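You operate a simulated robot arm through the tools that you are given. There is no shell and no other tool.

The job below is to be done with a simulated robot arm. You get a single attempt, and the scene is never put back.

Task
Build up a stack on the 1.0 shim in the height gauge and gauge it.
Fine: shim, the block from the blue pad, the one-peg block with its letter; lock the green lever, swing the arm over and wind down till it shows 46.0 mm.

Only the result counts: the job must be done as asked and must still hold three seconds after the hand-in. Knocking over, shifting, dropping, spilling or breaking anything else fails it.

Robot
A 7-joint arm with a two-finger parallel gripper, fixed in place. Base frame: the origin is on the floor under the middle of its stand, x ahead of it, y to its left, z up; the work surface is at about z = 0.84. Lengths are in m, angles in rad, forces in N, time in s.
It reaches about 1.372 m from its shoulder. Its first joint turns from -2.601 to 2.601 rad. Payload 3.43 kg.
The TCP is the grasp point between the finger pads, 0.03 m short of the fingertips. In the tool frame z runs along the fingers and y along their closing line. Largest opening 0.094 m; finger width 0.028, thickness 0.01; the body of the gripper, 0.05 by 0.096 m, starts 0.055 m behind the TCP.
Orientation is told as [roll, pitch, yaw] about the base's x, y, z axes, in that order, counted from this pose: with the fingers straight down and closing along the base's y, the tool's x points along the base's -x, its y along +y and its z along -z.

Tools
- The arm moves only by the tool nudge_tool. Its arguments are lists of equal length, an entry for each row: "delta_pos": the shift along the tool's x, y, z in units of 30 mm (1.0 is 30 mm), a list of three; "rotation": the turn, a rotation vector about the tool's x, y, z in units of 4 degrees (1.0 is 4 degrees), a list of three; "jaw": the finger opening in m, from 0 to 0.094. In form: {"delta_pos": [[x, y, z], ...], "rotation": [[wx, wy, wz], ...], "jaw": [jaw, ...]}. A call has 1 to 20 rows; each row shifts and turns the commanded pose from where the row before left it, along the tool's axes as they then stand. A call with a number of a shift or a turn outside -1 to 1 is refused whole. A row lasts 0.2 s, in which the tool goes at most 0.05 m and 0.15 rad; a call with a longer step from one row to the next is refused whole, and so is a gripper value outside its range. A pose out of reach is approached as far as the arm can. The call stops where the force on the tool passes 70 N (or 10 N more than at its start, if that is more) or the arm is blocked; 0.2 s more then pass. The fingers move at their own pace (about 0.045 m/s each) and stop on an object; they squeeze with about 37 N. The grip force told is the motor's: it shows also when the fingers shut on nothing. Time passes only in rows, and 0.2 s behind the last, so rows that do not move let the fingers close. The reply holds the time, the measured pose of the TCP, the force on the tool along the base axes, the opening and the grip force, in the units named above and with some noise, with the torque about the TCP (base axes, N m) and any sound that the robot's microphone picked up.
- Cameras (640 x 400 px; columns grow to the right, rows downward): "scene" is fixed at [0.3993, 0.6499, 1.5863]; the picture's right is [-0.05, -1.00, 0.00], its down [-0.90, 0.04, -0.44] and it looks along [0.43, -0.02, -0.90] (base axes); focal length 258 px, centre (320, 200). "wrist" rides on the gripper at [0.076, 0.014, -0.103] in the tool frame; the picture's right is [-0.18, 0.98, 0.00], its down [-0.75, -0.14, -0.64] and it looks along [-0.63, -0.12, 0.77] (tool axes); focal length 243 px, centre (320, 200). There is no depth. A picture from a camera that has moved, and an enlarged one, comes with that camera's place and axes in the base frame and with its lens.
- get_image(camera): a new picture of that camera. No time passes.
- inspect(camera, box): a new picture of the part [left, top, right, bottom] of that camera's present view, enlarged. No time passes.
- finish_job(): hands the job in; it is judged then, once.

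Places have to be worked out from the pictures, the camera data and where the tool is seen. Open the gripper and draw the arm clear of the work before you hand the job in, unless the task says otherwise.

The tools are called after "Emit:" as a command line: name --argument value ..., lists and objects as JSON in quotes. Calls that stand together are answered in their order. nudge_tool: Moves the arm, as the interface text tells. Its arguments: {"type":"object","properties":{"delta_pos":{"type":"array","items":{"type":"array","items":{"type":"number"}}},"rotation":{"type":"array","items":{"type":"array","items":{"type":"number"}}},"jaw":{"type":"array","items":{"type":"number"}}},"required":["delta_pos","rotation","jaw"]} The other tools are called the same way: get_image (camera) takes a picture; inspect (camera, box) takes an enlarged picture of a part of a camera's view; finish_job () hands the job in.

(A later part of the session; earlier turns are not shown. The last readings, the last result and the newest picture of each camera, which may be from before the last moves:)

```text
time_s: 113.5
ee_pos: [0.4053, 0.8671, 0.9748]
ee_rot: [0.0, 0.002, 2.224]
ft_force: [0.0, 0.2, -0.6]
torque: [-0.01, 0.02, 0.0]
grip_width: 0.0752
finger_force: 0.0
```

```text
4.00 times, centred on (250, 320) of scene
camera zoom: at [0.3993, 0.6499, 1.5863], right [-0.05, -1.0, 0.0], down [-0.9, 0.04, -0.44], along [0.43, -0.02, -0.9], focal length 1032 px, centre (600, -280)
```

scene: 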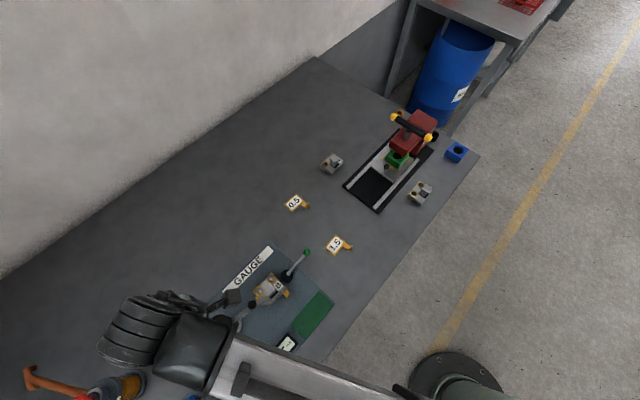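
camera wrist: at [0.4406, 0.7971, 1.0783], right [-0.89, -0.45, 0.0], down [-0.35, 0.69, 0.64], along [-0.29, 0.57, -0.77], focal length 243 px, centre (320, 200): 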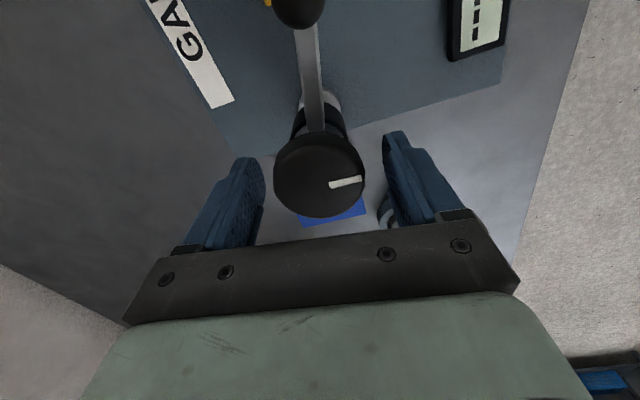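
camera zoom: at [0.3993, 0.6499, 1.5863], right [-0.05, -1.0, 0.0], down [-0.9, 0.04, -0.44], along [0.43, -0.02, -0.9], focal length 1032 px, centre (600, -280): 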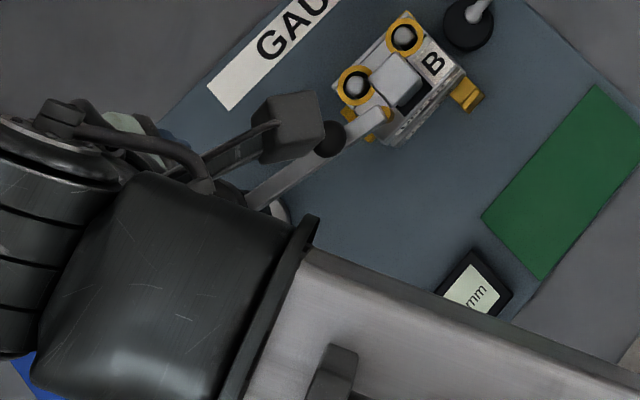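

The scene view shows the arm's yellow pin over the upper block's front-left corner. I close on the knob.

Emit:
nudge_tool --delta_pos '[[0, 0, 0], [0, 0, 0], [0, 0, 0], [0, 0, 0], [0, 0, 0]]' --rotation '[[0, 0, 0], [0, 0, 0], [0, 0, 0], [0, 0, 0], [0, 0, 0]]' --jaw '[0.03, 0.03, 0.03, 0.03, 0.03]'

Emit:
get_image --camera "wrist"

Emit:
inspect --camera "wrist" --box '[430, 0, 520, 70]'

```text
time_s: 114.7
ee_pos: [0.4058, 0.8669, 0.9748]
ee_rot: [-0.002, 0.0, 2.221]
ft_force: [6.4, 5.4, 0.2]
torque: [0.16, -0.16, -0.02]
grip_width: 0.049
finger_force: 45.0
```

```text
taken
camera wrist: at [0.441, 0.7975, 1.0783], right [-0.89, -0.45, 0.0], down [-0.35, 0.68, 0.64], along [-0.29, 0.57, -0.77], focal length 243 px, centre (320, 200)
```

wrist: 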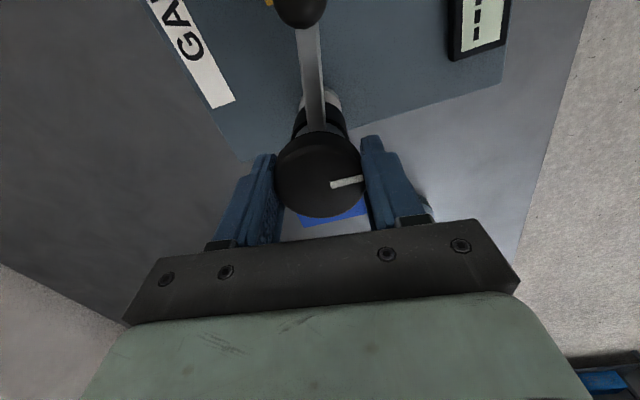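

```text
5.71 times, centred on (475, 35) of wrist
camera zoom: at [0.441, 0.7975, 1.0783], right [-0.89, -0.45, 0.0], down [-0.35, 0.68, 0.64], along [-0.29, 0.57, -0.77], focal length 1386 px, centre (-566, 1143)
```

zoom: 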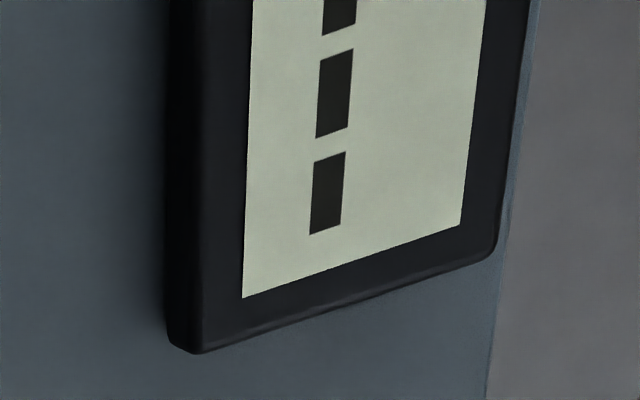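

The knob is gripped at 49 mm. I test 24° clockwise as seen from above and watch the torque and the arm.

Emit:
nudge_tool --delta_pos '[[0, 0, 0], [0, 0, 0], [0, 0, 0], [0, 0, 0], [0, 0, 0], [0, 0, 0], [0, 0, 0]]' --rotation '[[0, 0, 1], [0, 0, 1], [0, 0, 1], [0, 0, 1], [0, 0, 1], [0, 0, 1], [0, 0, 0]]' --jaw '[0.03, 0.03, 0.03, 0.03, 0.03, 0.03, 0.03]'

Emit:
get_image --camera "wrist"

Emit:
inspect --camera "scene" --box '[230, 270, 310, 350]'

```text
time_s: 116.3
ee_pos: [0.407, 0.8664, 0.975]
ee_rot: [-0.001, 0.001, 1.804]
ft_force: [2.2, 9.6, 0.8]
torque: [0.06, -0.02, -0.03]
grip_width: 0.0489
finger_force: 44.9
```

```text
taken
camera wrist: at [0.4099, 0.7894, 1.0782], right [-1.0, -0.05, 0.0], down [-0.04, 0.77, 0.64], along [-0.03, 0.64, -0.77], focal length 243 px, centre (320, 200)
```

wrist: 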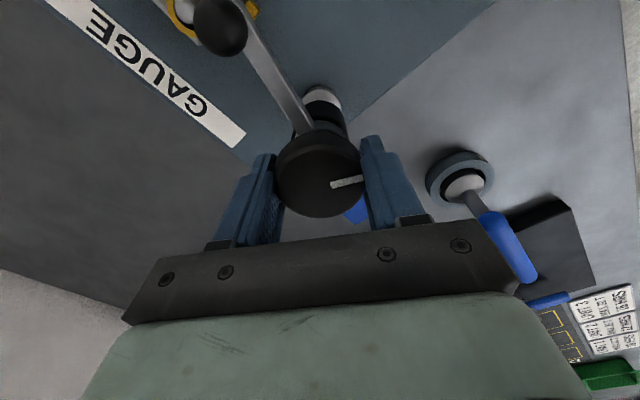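

```text
5.00 times, centred on (270, 310) of scene
camera zoom: at [0.3993, 0.6499, 1.5863], right [-0.05, -1.0, 0.0], down [-0.9, 0.04, -0.44], along [0.43, -0.02, -0.9], focal length 1290 px, centre (570, -350)
```

zoom: 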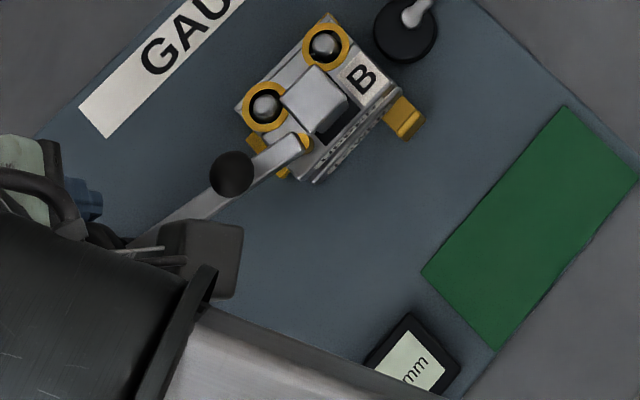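

The knob turns with the gripper and its mark moves with the fingers. I continue 60° clockwise and compare the arm height and display.

Emit:
nudge_tool --delta_pos '[[0, 0, 0], [0, 0, 0], [0, 0, 0], [0, 0, 0], [0, 0, 0], [0, 0, 0], [0, 0, 0], [0, 0, 0], [0, 0, 0], [0, 0, 0], [0, 0, 0], [0, 0, 0], [0, 0, 0], [0, 0, 0], [0, 0, 0], [0, 0, 0]]' --rotation '[[0, 0, 1], [0, 0, 1], [0, 0, 1], [0, 0, 1], [0, 0, 1], [0, 0, 1], [0, 0, 1], [0, 0, 1], [0, 0, 1], [0, 0, 1], [0, 0, 1], [0, 0, 1], [0, 0, 1], [0, 0, 1], [0, 0, 1], [0, 0, 0]]' --jaw '[0.03, 0.03, 0.03, 0.03, 0.03, 0.03, 0.03, 0.03, 0.03, 0.03, 0.03, 0.03, 0.03, 0.03, 0.03, 0.03]'

Emit:
get_image --camera "wrist"

Emit:
inspect --camera "scene" --box '[230, 270, 310, 350]'

Emit:
get_image --camera "scene"

```text
time_s: 119.7
ee_pos: [0.4058, 0.8666, 0.9739]
ee_rot: [-0.002, 0.0, 0.756]
ft_force: [-9.2, 16.1, -0.5]
torque: [-0.31, 0.8, -0.05]
grip_width: 0.0491
finger_force: 45.2
```

```text
taken
camera wrist: at [0.3412, 0.8249, 1.0782], right [-0.54, 0.84, 0.0], down [0.64, 0.41, 0.64], along [0.54, 0.35, -0.77], focal length 243 px, centre (320, 200)
```

wrist: 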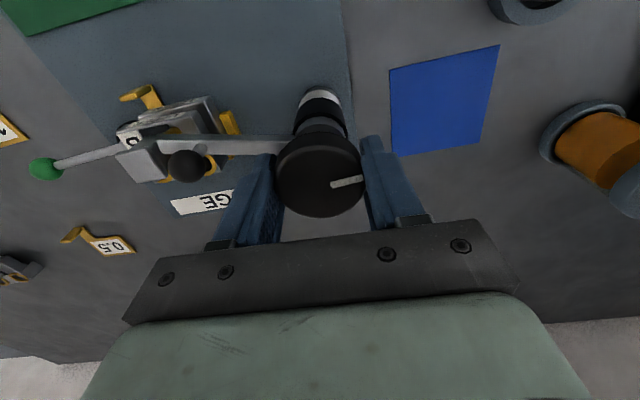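

```text
5.00 times, centred on (270, 310) of scene
camera zoom: at [0.3993, 0.6499, 1.5863], right [-0.05, -1.0, 0.0], down [-0.9, 0.04, -0.44], along [0.43, -0.02, -0.9], focal length 1290 px, centre (570, -350)
```

zoom: 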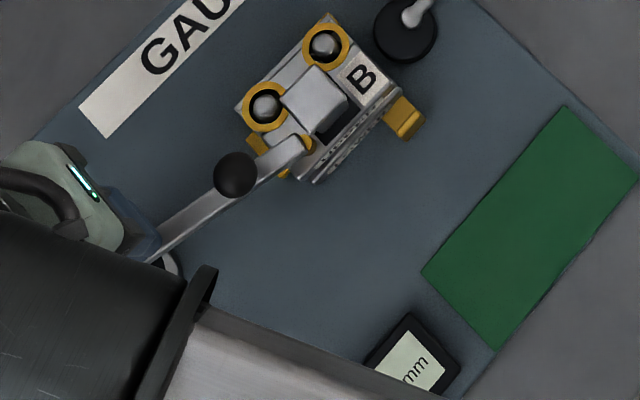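

```text
taken
```

scene: 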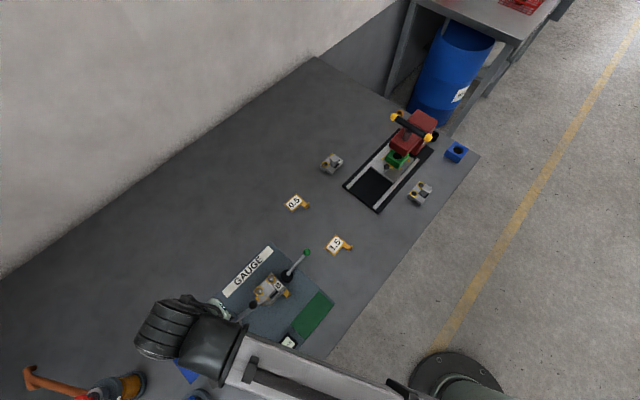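

The arm ball seems to have shifted slightly, possibly lowering. I zoom in on the pin and block gap and the ball.

Emit:
inspect --camera "wrist" --box '[110, 80, 240, 200]'

Emit:
inspect --camera "scene" --box '[240, 280, 290, 320]'

```text
3.33 times, centred on (175, 140) of wrist
camera zoom: at [0.3412, 0.8249, 1.0782], right [-0.54, 0.84, 0.0], down [0.64, 0.41, 0.64], along [0.54, 0.35, -0.77], focal length 809 px, centre (803, 400)
```

zoom: 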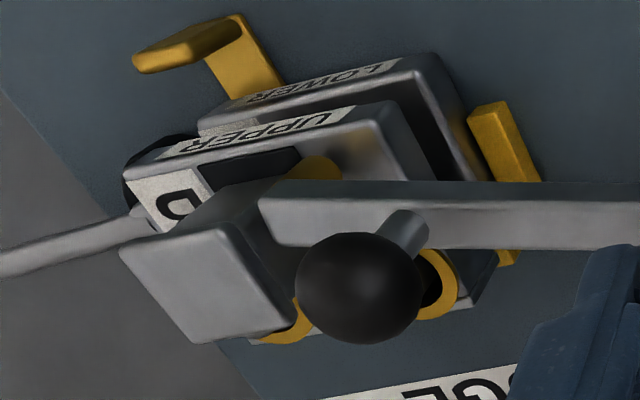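

```text
10.00 times, centred on (265, 300) of scene
camera zoom: at [0.3993, 0.6499, 1.5863], right [-0.05, -1.0, 0.0], down [-0.9, 0.04, -0.44], along [0.43, -0.02, -0.9], focal length 2579 px, centre (870, -800)
```

zoom: 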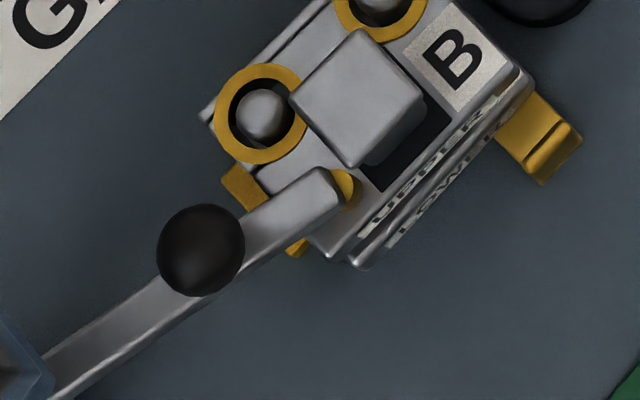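

The ball handle now triangulates to about z 0.957, against 0.962 before, so clockwise appears to wind down. I continue 40° clockwise, watching the torque.

Emit:
nudge_tool --delta_pos '[[0, 0, 0], [0, 0, 0], [0, 0, 0], [0, 0, 0], [0, 0, 0], [0, 0, 0], [0, 0, 0], [0, 0, 0], [0, 0, 0], [0, 0, 0], [0, 0, 0]]' --rotation '[[0, 0, 1], [0, 0, 1], [0, 0, 1], [0, 0, 1], [0, 0, 1], [0, 0, 1], [0, 0, 1], [0, 0, 1], [0, 0, 1], [0, 0, 1], [0, 0, 0]]' --jaw '[0.03, 0.03, 0.03, 0.03, 0.03, 0.03, 0.03, 0.03, 0.03, 0.03, 0.03]'

Emit:
inspect --camera "scene" --box '[240, 280, 290, 320]'

Emit:
get_image --camera "scene"

Emit:
get_image --camera "wrist"

```text
time_s: 122.1
ee_pos: [0.4058, 0.8666, 0.9742]
ee_rot: [0.0, -0.002, 0.056]
ft_force: [-10.7, 13.1, 5.0]
torque: [-0.05, 0.38, 0.03]
grip_width: 0.0488
finger_force: 44.6
```

```text
10.00 times, centred on (265, 300) of scene
camera zoom: at [0.3993, 0.6499, 1.5863], right [-0.05, -1.0, 0.0], down [-0.9, 0.04, -0.44], along [0.43, -0.02, -0.9], focal length 2579 px, centre (870, -800)
```

zoom: 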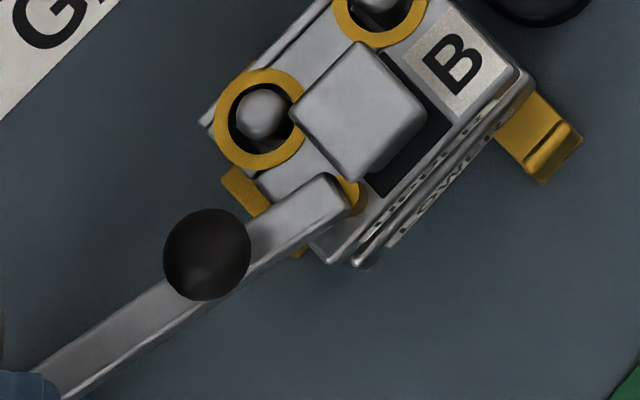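

```text
taken
```

scene: 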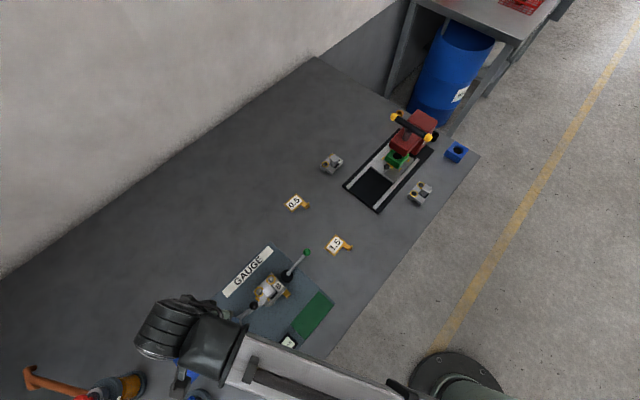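

```text
taken
camera wrist: at [0.3295, 0.8764, 1.0781], right [0.13, 0.99, 0.0], down [0.76, -0.1, 0.64], along [0.64, -0.08, -0.77], focal length 243 px, centre (320, 200)
```

wrist: 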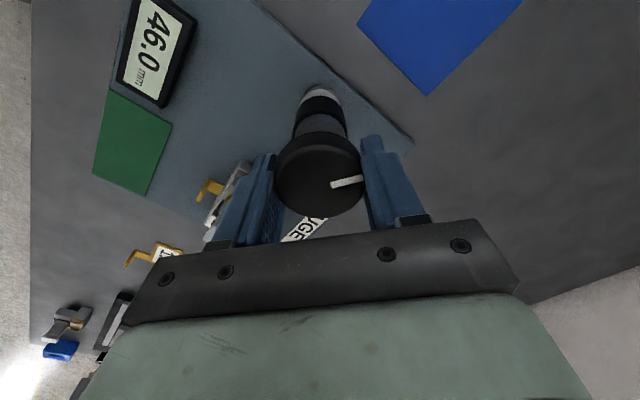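

The display now reads 46.0 mm. But the handle has shifted slightly in the scene, so the pin may have pressed the upper block down. I inspect closely before doing anything else.

Emit:
inspect --camera "scene" --box '[258, 278, 288, 308]'

Emit:
inspect --camera "wrist" --box '[110, 0, 200, 110]'

Emit:
inspect --camera "wrist" --box '[180, 130, 300, 250]'

```text
13.33 times, centred on (273, 293) of scene
camera zoom: at [0.3993, 0.6499, 1.5863], right [-0.05, -1.0, 0.0], down [-0.9, 0.04, -0.44], along [0.43, -0.02, -0.9], focal length 3439 px, centre (947, -1040)
```

zoom: 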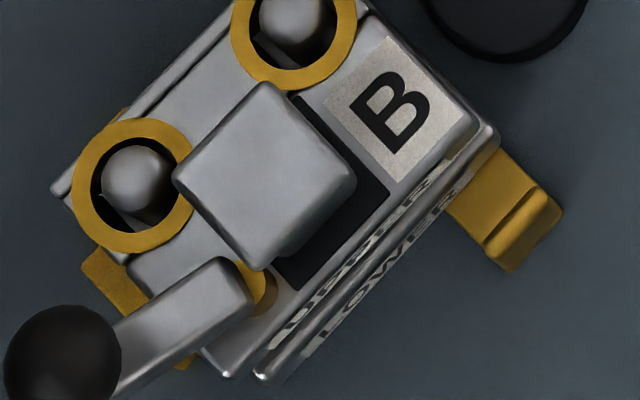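

```text
3.64 times, centred on (155, 55) of wrist
camera zoom: at [0.3295, 0.8764, 1.0781], right [0.13, 0.99, 0.0], down [0.76, -0.1, 0.64], along [0.64, -0.08, -0.77], focal length 882 px, centre (920, 727)
```

zoom: 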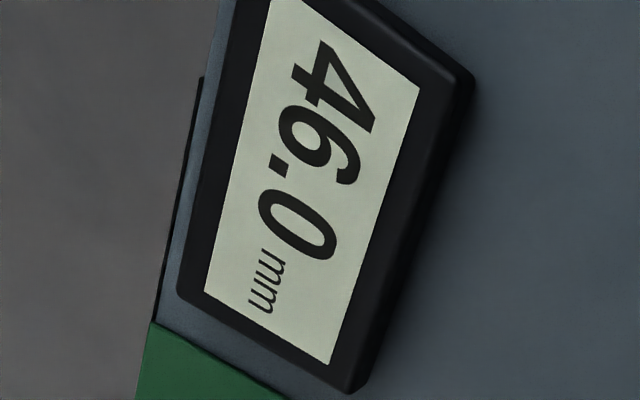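

```text
3.33 times, centred on (240, 190) of wrist
camera zoom: at [0.3295, 0.8764, 1.0781], right [0.13, 0.99, 0.0], down [0.76, -0.1, 0.64], along [0.64, -0.08, -0.77], focal length 809 px, centre (587, 233)
```

zoom: 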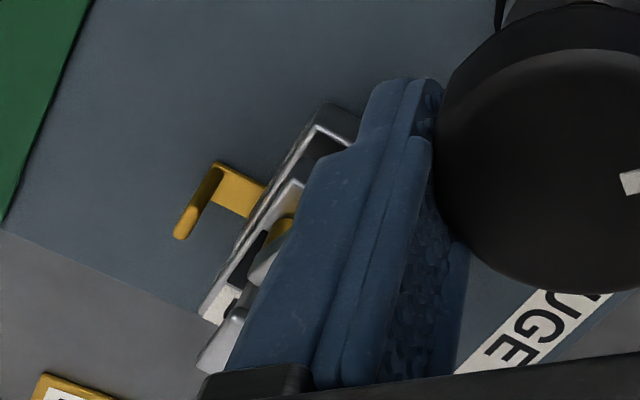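

The display reads 46.0, but the handle looks tilted a little toward the pin. I back the knob off 8° and watch the reading and the block, to see whether the stack is truly at 46.0 or being pressed.

Emit:
nudge_tool --delta_pos '[[0, 0, 0], [0, 0, 0], [0, 0, 0]]' --rotation '[[0, 0, -1], [0, 0, -1], [0, 0, 0]]' --jaw '[0.03, 0.03, 0.03]'

Emit:
inspect --camera "scene" --box '[240, 280, 290, 320]'

Emit:
inspect --camera "wrist" --box '[100, 0, 220, 110]'

```text
time_s: 122.9
ee_pos: [0.4066, 0.8663, 0.9734]
ee_rot: [-0.001, -0.002, 0.198]
ft_force: [-10.0, 14.6, 2.2]
torque: [0.47, -0.02, -0.02]
grip_width: 0.0493
finger_force: 44.9
```

```text
10.00 times, centred on (265, 300) of scene
camera zoom: at [0.3993, 0.6499, 1.5863], right [-0.05, -1.0, 0.0], down [-0.9, 0.04, -0.44], along [0.43, -0.02, -0.9], focal length 2579 px, centre (870, -800)
```

zoom: 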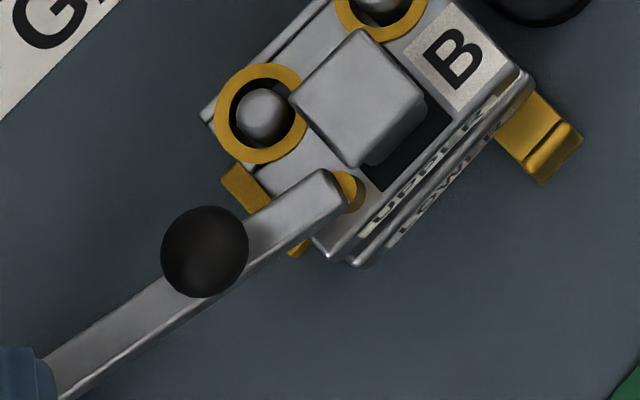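

```text
3.64 times, centred on (160, 55) of wrist
camera zoom: at [0.3289, 0.8655, 1.0781], right [-0.01, 1.0, 0.0], down [0.77, 0.01, 0.64], along [0.64, 0.01, -0.77], focal length 882 px, centre (902, 727)
```

zoom: 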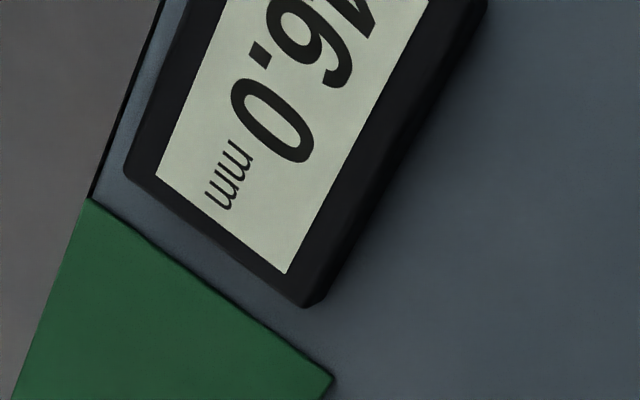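

Backed off by 8°, the upper block sits straight again and the display still reads 46.0. I release the knob, rise a little, and check that the state holds on its own.

Emit:
nudge_tool --delta_pos '[[0, 0, 0], [0, 0, 0], [0, 0, 0], [0, 0, -0.5], [0, 0, -0.9], [0, 0, -0.8], [0, 0, 0]]' --rotation '[[0, 0, 0], [0, 0, 0], [0, 0, 0], [0, 0, 0], [0, 0, 0], [0, 0, 0], [0, 0, 0]]' --jaw '[0.075, 0.075, 0.075, 0.075, 0.075, 0.075, 0.075]'

Emit:
get_image --camera "wrist"

Emit:
inspect --camera "wrist" --box '[60, 0, 220, 130]'

Emit:
inspect --camera "scene" --box '[240, 280, 290, 320]'

```text
time_s: 124.5
ee_pos: [0.4065, 0.8668, 1.0403]
ee_rot: [-0.001, 0.0, 0.199]
ft_force: [-1.0, 0.0, -0.2]
torque: [0.03, 0.01, 0.0]
grip_width: 0.0751
finger_force: 0.0
```

```text
taken
camera wrist: at [0.3293, 0.865, 1.1431], right [-0.01, 1.0, 0.0], down [0.77, 0.01, 0.64], along [0.64, 0.01, -0.77], focal length 243 px, centre (320, 200)
```

wrist: 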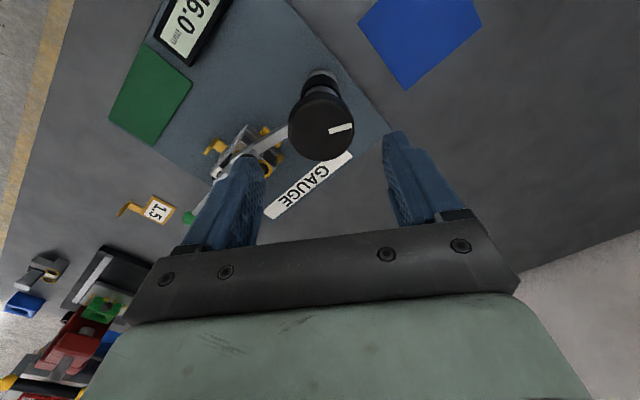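

```text
3.08 times, centred on (140, 65) of wrist
camera zoom: at [0.3293, 0.865, 1.1431], right [-0.01, 1.0, 0.0], down [0.77, 0.01, 0.64], along [0.64, 0.01, -0.77], focal length 746 px, centre (874, 615)
```

zoom: 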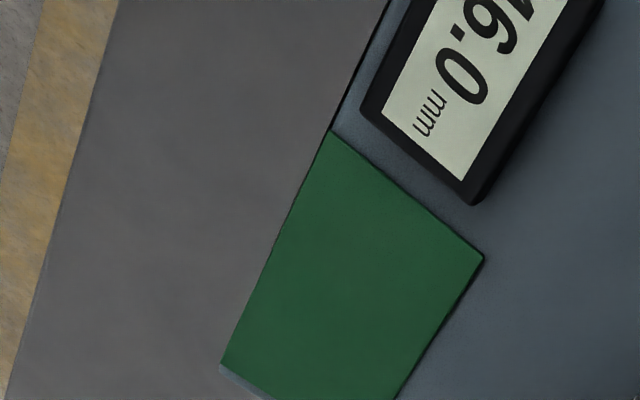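

```text
10.00 times, centred on (265, 300) of scene
camera zoom: at [0.3993, 0.6499, 1.5863], right [-0.05, -1.0, 0.0], down [-0.9, 0.04, -0.44], along [0.43, -0.02, -0.9], focal length 2579 px, centre (870, -800)
```

zoom: 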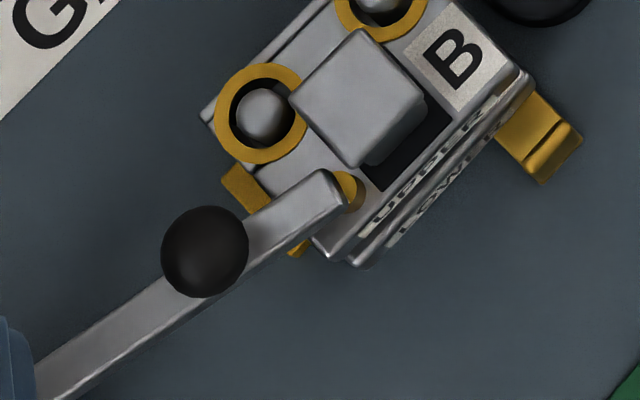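

The reading holds at 46.0 with the knob released and the stack straight. To learn exactly where contact starts, I'll regrip the knob at a yaw where the display stays in view, so I rotate the tool about 32° first.

Emit:
nudge_tool --delta_pos '[[0, 0, 0], [0, 0, 0], [0, 0, 0], [0, 0, 0], [0, 0, 0], [0, 0, 0], [0, 0, 0], [0, 0, 0], [0, 0, 0]]' --rotation '[[0, 0, 1], [0, 0, 1], [0, 0, 1], [0, 0, 1], [0, 0, 1], [0, 0, 1], [0, 0, 1], [0, 0, 1], [0, 0, 0]]' --jaw '[0.075, 0.075, 0.075, 0.075, 0.075, 0.075, 0.075, 0.075, 0.075]'

Emit:
get_image --camera "wrist"

Emit:
inspect --camera "wrist" --box '[150, 0, 290, 120]'

Emit:
get_image --camera "scene"

```text
time_s: 126.5
ee_pos: [0.4074, 0.8656, 1.0402]
ee_rot: [-0.001, -0.002, -0.362]
ft_force: [0.0, 1.3, 0.3]
torque: [0.03, 0.01, 0.0]
grip_width: 0.0752
finger_force: 0.2
```

```text
taken
camera wrist: at [0.3403, 0.9066, 1.1438], right [0.52, 0.85, 0.0], down [0.65, -0.4, 0.64], along [0.55, -0.33, -0.77], focal length 243 px, centre (320, 200)
```

wrist: 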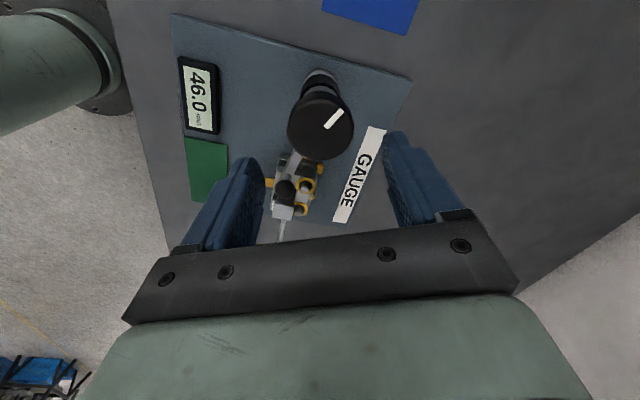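

```text
3.33 times, centred on (220, 60) of wrist
camera zoom: at [0.3403, 0.9066, 1.1438], right [0.52, 0.85, 0.0], down [0.65, -0.4, 0.64], along [0.55, -0.33, -0.77], focal length 809 px, centre (653, 667)
```

zoom: 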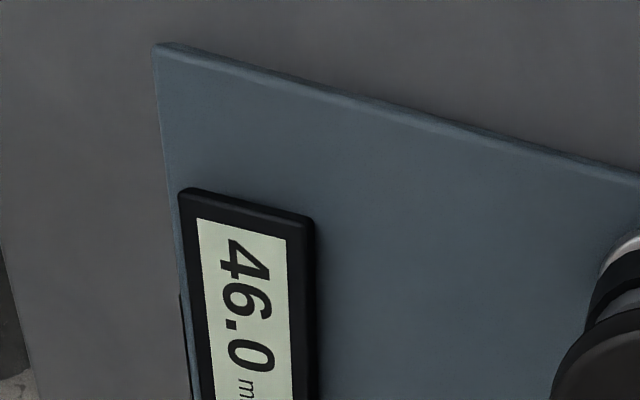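

```text
taken
```

scene: 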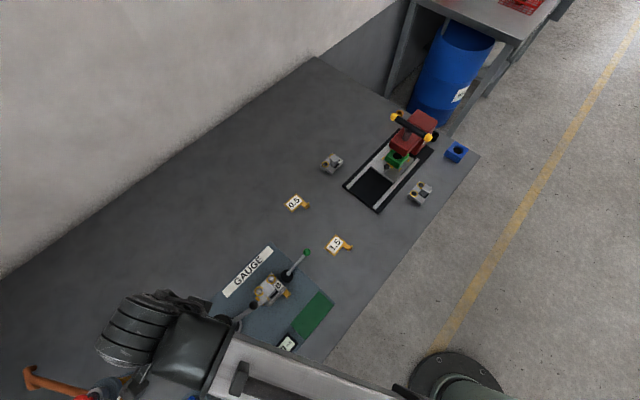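

The display is fully in view at this yaw and reads 46.0. I regrip the knob and back off in small steps to find where contact begins.

Emit:
nudge_tool --delta_pos '[[0, 0, 0.5], [0, 0, 0.7], [0, 0, 0.7], [0, 0, 0.27], [0, 0, 0], [0, 0, 0], [0, 0, 0], [0, 0, 0], [0, 0, 0]]' --rotation '[[0, 0, 0], [0, 0, 0], [0, 0, 0], [0, 0, 0], [0, 0, 0], [0, 0, 0], [0, 0, 0], [0, 0, 0], [0, 0, 0]]' --jaw '[0.075, 0.075, 0.075, 0.075, 0.03, 0.03, 0.03, 0.03, 0.03]'

Emit:
get_image --camera "wrist"

Emit:
inspect --camera "scene" --box '[240, 280, 290, 320]'

```text
time_s: 128.5
ee_pos: [0.4062, 0.8663, 0.9759]
ee_rot: [0.001, -0.002, -0.36]
ft_force: [2.8, 6.0, -1.0]
torque: [0.28, -0.13, 0.02]
grip_width: 0.0495
finger_force: 44.6
```

```text
taken
camera wrist: at [0.3402, 0.9068, 1.0789], right [0.52, 0.85, 0.0], down [0.65, -0.4, 0.64], along [0.55, -0.33, -0.77], focal length 243 px, centre (320, 200)
```

wrist: 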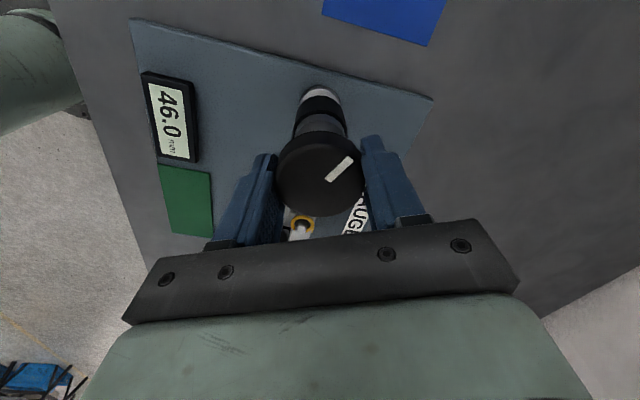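

```text
10.00 times, centred on (265, 300) of scene
camera zoom: at [0.3993, 0.6499, 1.5863], right [-0.05, -1.0, 0.0], down [-0.9, 0.04, -0.44], along [0.43, -0.02, -0.9], focal length 2579 px, centre (870, -800)
```

zoom: 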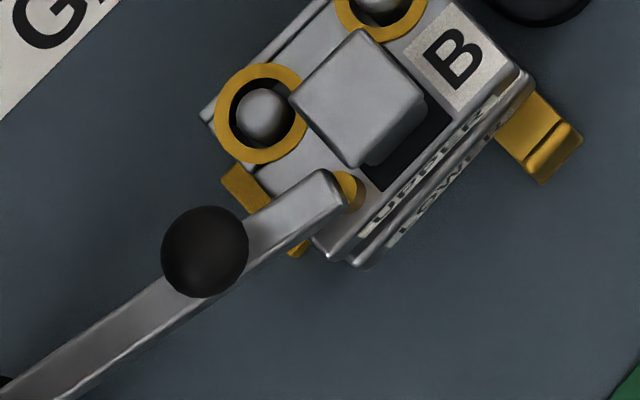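

Still 46.0 with everything straight. I back off 8° counter-clockwise and look.

Emit:
nudge_tool --delta_pos '[[0, 0, 0], [0, 0, 0], [0, 0, 0]]' --rotation '[[0, 0, -1], [0, 0, -1], [0, 0, 0]]' --jaw '[0.03, 0.03, 0.03]'

Emit:
inspect --camera "wrist" --box '[110, 50, 230, 180]'

Emit:
inspect --camera "scene" --box '[240, 280, 290, 320]'

```text
time_s: 129.3
ee_pos: [0.405, 0.8676, 0.9748]
ee_rot: [0.001, -0.002, -0.22]
ft_force: [-2.9, 8.2, 0.1]
torque: [0.18, -0.65, 0.01]
grip_width: 0.0494
finger_force: 45.4
```

```text
3.08 times, centred on (170, 115) of wrist
camera zoom: at [0.3352, 0.8971, 1.0789], right [0.39, 0.92, 0.0], down [0.7, -0.3, 0.64], along [0.59, -0.25, -0.77], focal length 746 px, centre (782, 462)
```

zoom: 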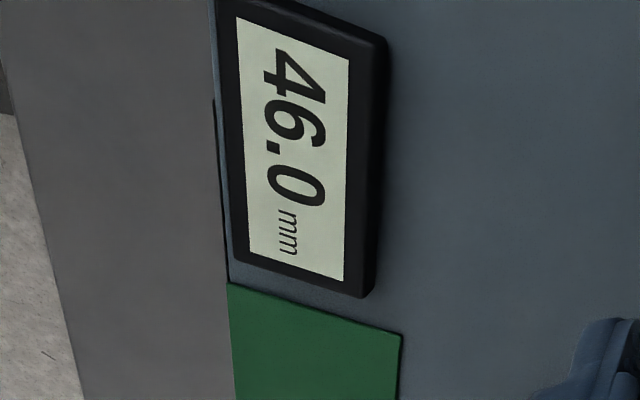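

```text
10.00 times, centred on (265, 300) of scene
camera zoom: at [0.3993, 0.6499, 1.5863], right [-0.05, -1.0, 0.0], down [-0.9, 0.04, -0.44], along [0.43, -0.02, -0.9], focal length 2579 px, centre (870, -800)
```

zoom: 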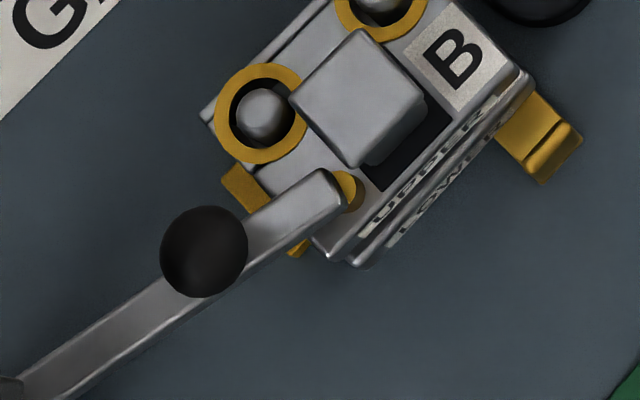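

Still 46.0 with the stack straight. I back off 12° more.

Emit:
nudge_tool --delta_pos '[[0, 0, 0], [0, 0, 0], [0, 0, 0], [0, 0, 0]]' --rotation '[[0, 0, -1], [0, 0, -1], [0, 0, -1], [0, 0, 0]]' --jaw '[0.03, 0.03, 0.03, 0.03]'

Emit:
inspect --camera "wrist" --box '[90, 0, 230, 130]'

Emit:
inspect --camera "scene" --box '[240, 280, 290, 320]'

```text
time_s: 130.3
ee_pos: [0.407, 0.8664, 0.9756]
ee_rot: [0.0, 0.0, -0.008]
ft_force: [-7.3, 10.1, 0.5]
torque: [0.16, -0.2, 0.01]
grip_width: 0.0494
finger_force: 44.8
```

```text
3.08 times, centred on (160, 65) of wrist
camera zoom: at [0.3305, 0.8816, 1.079], right [0.19, 0.98, 0.0], down [0.75, -0.15, 0.64], along [0.63, -0.12, -0.77], focal length 746 px, centre (812, 615)
```

zoom: 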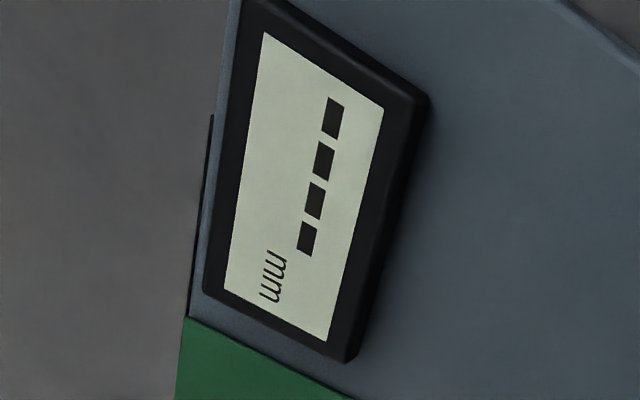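

```text
10.00 times, centred on (265, 300) of scene
camera zoom: at [0.3993, 0.6499, 1.5863], right [-0.05, -1.0, 0.0], down [-0.9, 0.04, -0.44], along [0.43, -0.02, -0.9], focal length 2579 px, centre (870, -800)
```

zoom: 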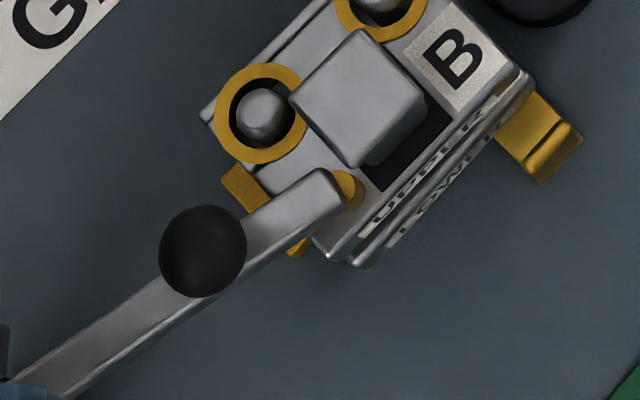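

Now it shows "----", so the display is live and contact begins between these two positions. I wind back down 8° and check.

Emit:
nudge_tool --delta_pos '[[0, 0, 0], [0, 0, 0], [0, 0, 0]]' --rotation '[[0, 0, 1], [0, 0, 1], [0, 0, 0]]' --jaw '[0.03, 0.03, 0.03]'

Emit:
inspect --camera "wrist" --box '[90, 30, 230, 160]'

Emit:
inspect --camera "scene" --box '[240, 280, 290, 320]'

```text
time_s: 131.1
ee_pos: [0.4056, 0.8663, 0.9755]
ee_rot: [0.001, 0.0, -0.152]
ft_force: [-11.0, 11.8, 1.5]
torque: [0.08, 0.39, -0.02]
grip_width: 0.0495
finger_force: 44.4
```

```text
3.08 times, centred on (160, 95) of wrist
camera zoom: at [0.3334, 0.8922, 1.079], right [0.33, 0.94, 0.0], down [0.72, -0.25, 0.64], along [0.61, -0.21, -0.77], focal length 746 px, centre (812, 523)
```

zoom: 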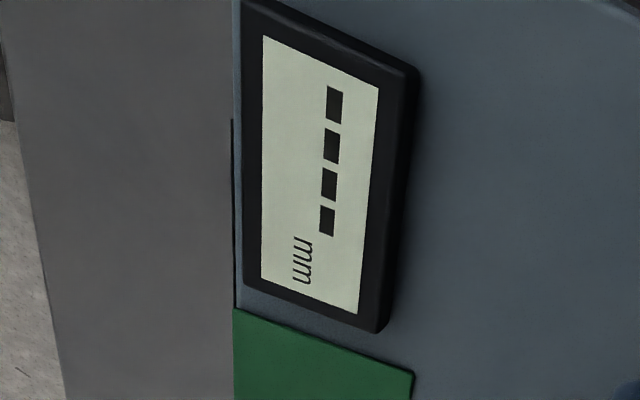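

```text
10.00 times, centred on (265, 300) of scene
camera zoom: at [0.3993, 0.6499, 1.5863], right [-0.05, -1.0, 0.0], down [-0.9, 0.04, -0.44], along [0.43, -0.02, -0.9], focal length 2579 px, centre (870, -800)
```

zoom: 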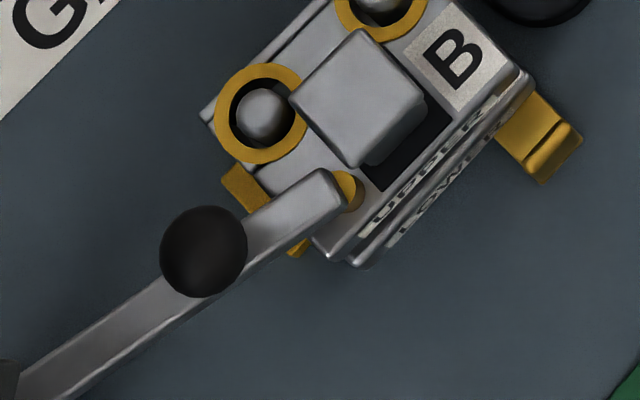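

Still "----". I wind 4° more.

Emit:
nudge_tool --delta_pos '[[0, 0, 0], [0, 0, 0]]' --rotation '[[0, 0, 1], [0, 0, 0]]' --jaw '[0.03, 0.03]'

Emit:
inspect --camera "wrist" --box '[90, 30, 230, 160]'

Emit:
inspect --camera "scene" --box '[240, 280, 290, 320]'

```text
time_s: 131.7
ee_pos: [0.4068, 0.8664, 0.9757]
ee_rot: [-0.001, 0.0, -0.224]
ft_force: [-11.2, 6.1, -2.4]
torque: [0.76, 0.7, -0.04]
grip_width: 0.0495
finger_force: 45.0
```

```text
3.08 times, centred on (160, 95) of wrist
camera zoom: at [0.3354, 0.8973, 1.0789], right [0.4, 0.92, 0.0], down [0.7, -0.3, 0.64], along [0.59, -0.25, -0.77], focal length 746 px, centre (812, 523)
```

zoom: 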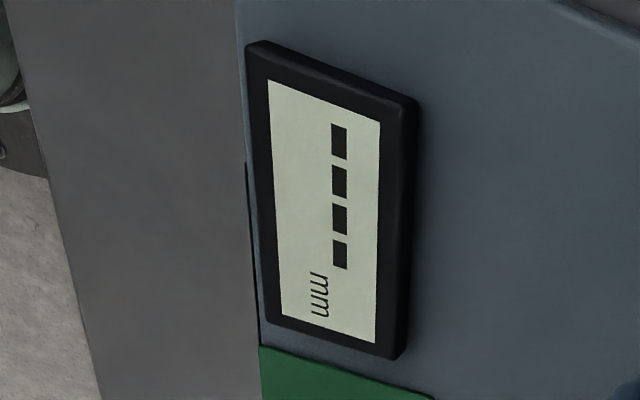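

```text
10.00 times, centred on (265, 300) of scene
camera zoom: at [0.3993, 0.6499, 1.5863], right [-0.05, -1.0, 0.0], down [-0.9, 0.04, -0.44], along [0.43, -0.02, -0.9], focal length 2579 px, centre (870, -800)
```

zoom: 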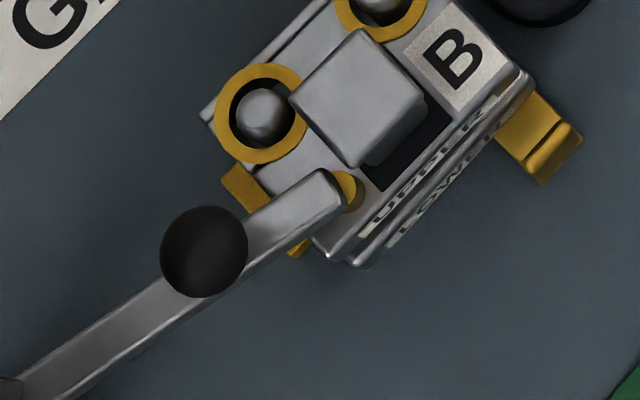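

"----" again at this angle, so the reading has hysteresis and needs firm contact to appear. I wind 4° more.

Emit:
nudge_tool --delta_pos '[[0, 0, 0], [0, 0, 0]]' --rotation '[[0, 0, 1], [0, 0, 0]]' --jaw '[0.03, 0.03]'

Emit:
inspect --camera "wrist" --box '[90, 30, 230, 160]'

Emit:
inspect --camera "scene" --box '[240, 280, 290, 320]'

```text
time_s: 132.3
ee_pos: [0.4073, 0.8665, 0.9755]
ee_rot: [0.0, -0.002, -0.291]
ft_force: [-13.1, 8.0, -4.0]
torque: [0.03, 0.58, -0.04]
grip_width: 0.0498
finger_force: 45.0
```

```text
3.08 times, centred on (160, 95) of wrist
camera zoom: at [0.3377, 0.9022, 1.0789], right [0.46, 0.89, 0.0], down [0.68, -0.35, 0.64], along [0.57, -0.3, -0.77], focal length 746 px, centre (812, 523)
```

zoom: 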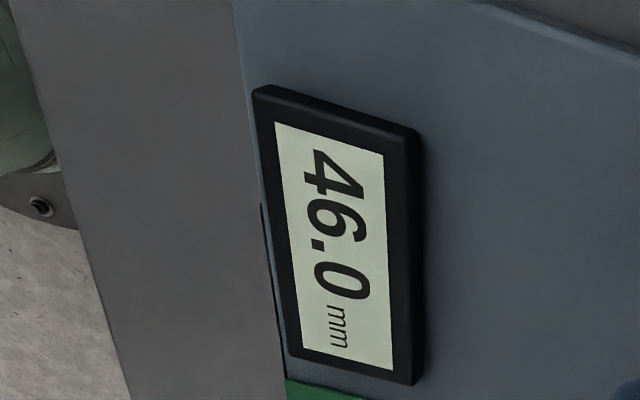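

```text
10.00 times, centred on (265, 300) of scene
camera zoom: at [0.3993, 0.6499, 1.5863], right [-0.05, -1.0, 0.0], down [-0.9, 0.04, -0.44], along [0.43, -0.02, -0.9], focal length 2579 px, centre (870, -800)
```

zoom: 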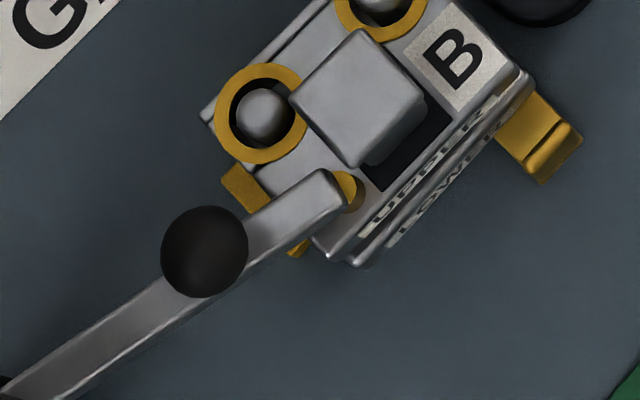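

46.0 appears with the stack straight, so this is real contact. I add 2° for a firm touch, release the knob, rise, and check that the reading holds.

Emit:
nudge_tool --delta_pos '[[0, 0, 0], [0, 0, 0], [0, 0, 0], [0, 0, 0], [0, 0, 0], [0, 0, -0.5], [0, 0, -0.9], [0, 0, -0.9], [0, 0, 0]]' --rotation '[[0, 0, 0.5], [0, 0, 0], [0, 0, 0], [0, 0, 0], [0, 0, 0], [0, 0, 0], [0, 0, 0], [0, 0, 0], [0, 0, 0]]' --jaw '[0.03, 0.03, 0.075, 0.075, 0.075, 0.075, 0.075, 0.075, 0.075]'

Emit:
get_image --camera "wrist"

Emit:
inspect --camera "wrist" --box '[160, 40, 340, 230]'

Emit:
inspect --camera "scene" --box '[240, 280, 290, 320]'

```text
time_s: 134.3
ee_pos: [0.4082, 0.866, 1.0454]
ee_rot: [0.001, -0.002, -0.326]
ft_force: [-0.2, 0.8, 0.4]
torque: [0.01, -0.01, -0.03]
grip_width: 0.0749
finger_force: 0.0
```

```text
taken
camera wrist: at [0.3396, 0.9036, 1.1482], right [0.49, 0.87, 0.0], down [0.67, -0.37, 0.64], along [0.56, -0.31, -0.77], focal length 243 px, centre (320, 200)
```

wrist: 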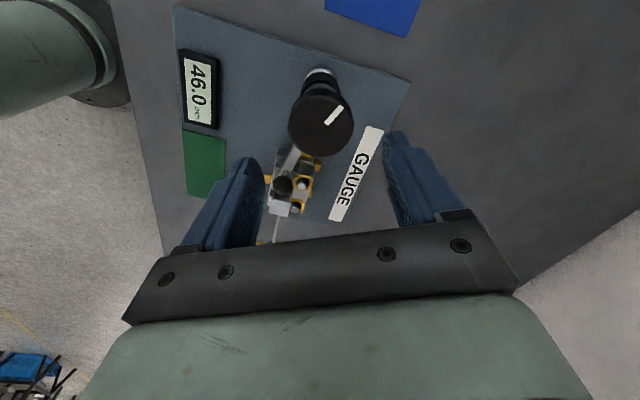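

```text
2.11 times, centred on (250, 135) of wrist
camera zoom: at [0.3396, 0.9036, 1.1482], right [0.49, 0.87, 0.0], down [0.67, -0.37, 0.64], along [0.56, -0.31, -0.77], focal length 511 px, centre (467, 337)
```

zoom: 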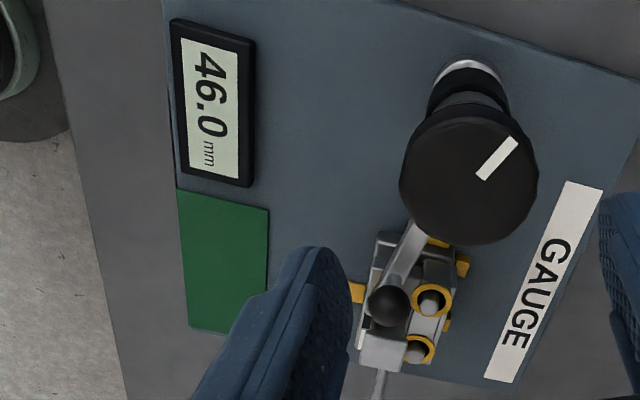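

```text
10.00 times, centred on (265, 300) of scene
camera zoom: at [0.3993, 0.6499, 1.5863], right [-0.05, -1.0, 0.0], down [-0.9, 0.04, -0.44], along [0.43, -0.02, -0.9], focal length 2579 px, centre (870, -800)
```

zoom: 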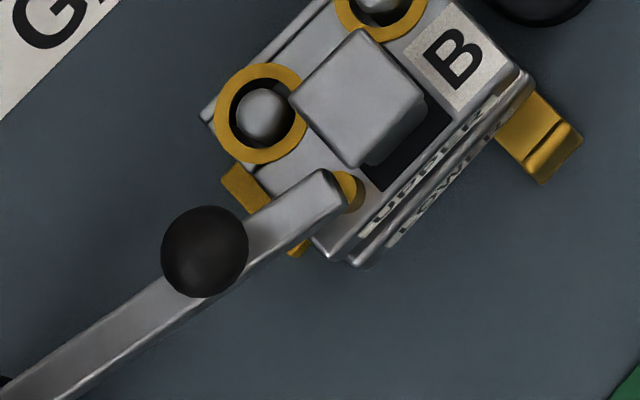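

46.0 mm holds with the knob released. I raise the arm and move it well clear of the gauge, then do a final check.

Emit:
nudge_tool --delta_pos '[[0, 0, -0.6], [0, 0, -0.6], [-0.774, -0.686, 0], [-0.774, -0.686, 0], [-0.774, -0.686, 0], [-0.774, -0.686, 0], [-0.774, -0.686, 0], [-0.774, -0.686, 0], [-0.774, -0.686, 0], [-0.774, -0.686, 0], [-0.774, -0.686, 0], [-0.774, -0.686, 0], [-0.774, -0.686, 0], [-0.774, -0.686, 0], [-0.774, -0.686, 0], [0, 0, -0.5], [0, 0, 0]]' --rotation '[[0, 0, 0], [0, 0, 0], [0, 0, 0], [0, 0, 0], [0, 0, 0], [0, 0, 0], [0, 0, 0], [0, 0, 0], [0, 0, 0], [0, 0, 0], [0, 0, 0], [0, 0, 0], [0, 0, 0], [0, 0, 0], [0, 0, 0], [0, 0, 0], [0, 0, 0]]' --jaw '[0.094, 0.094, 0.094, 0.094, 0.094, 0.094, 0.094, 0.094, 0.094, 0.094, 0.094, 0.094, 0.094, 0.094, 0.094, 0.094, 0.094]'

Emit:
get_image --camera "scene"

Emit:
inspect --camera "scene" --box '[190, 240, 350, 390]'

Emit:
inspect --camera "scene" --box '[245, 265, 315, 375]'

```text
time_s: 137.9
ee_pos: [0.6067, 0.515, 1.0969]
ee_rot: [0.0, -0.002, -0.323]
ft_force: [-0.7, -0.4, -0.6]
torque: [-0.04, 0.01, -0.01]
grip_width: 0.094
finger_force: 0.2
```

```text
taken
```

scene: 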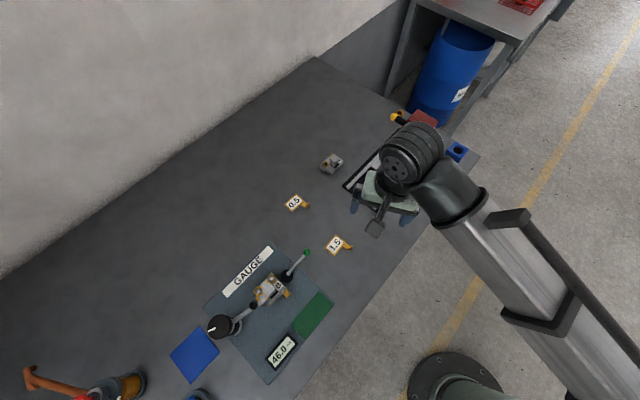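

```text
2.67 times, centred on (270, 315) of scene
camera zoom: at [0.3993, 0.6499, 1.5863], right [-0.05, -1.0, 0.0], down [-0.9, 0.04, -0.44], along [0.43, -0.02, -0.9], focal length 688 px, centre (453, -107)
```

zoom: 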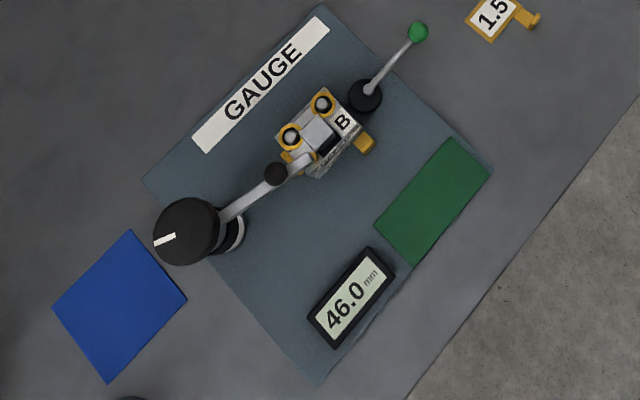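

```text
3.64 times, centred on (280, 320) of scene
camera zoom: at [0.3993, 0.6499, 1.5863], right [-0.05, -1.0, 0.0], down [-0.9, 0.04, -0.44], along [0.43, -0.02, -0.9], focal length 938 px, centre (466, -236)
```

zoom: 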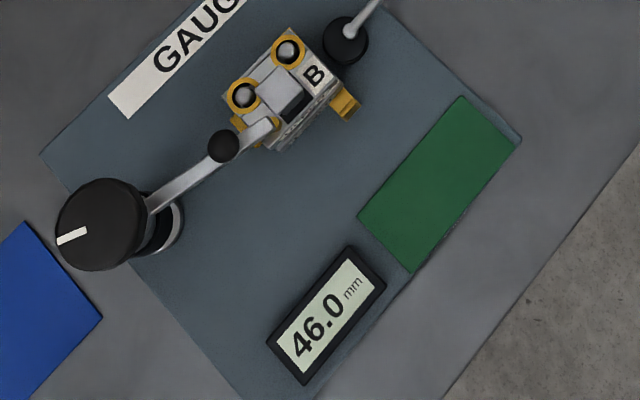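

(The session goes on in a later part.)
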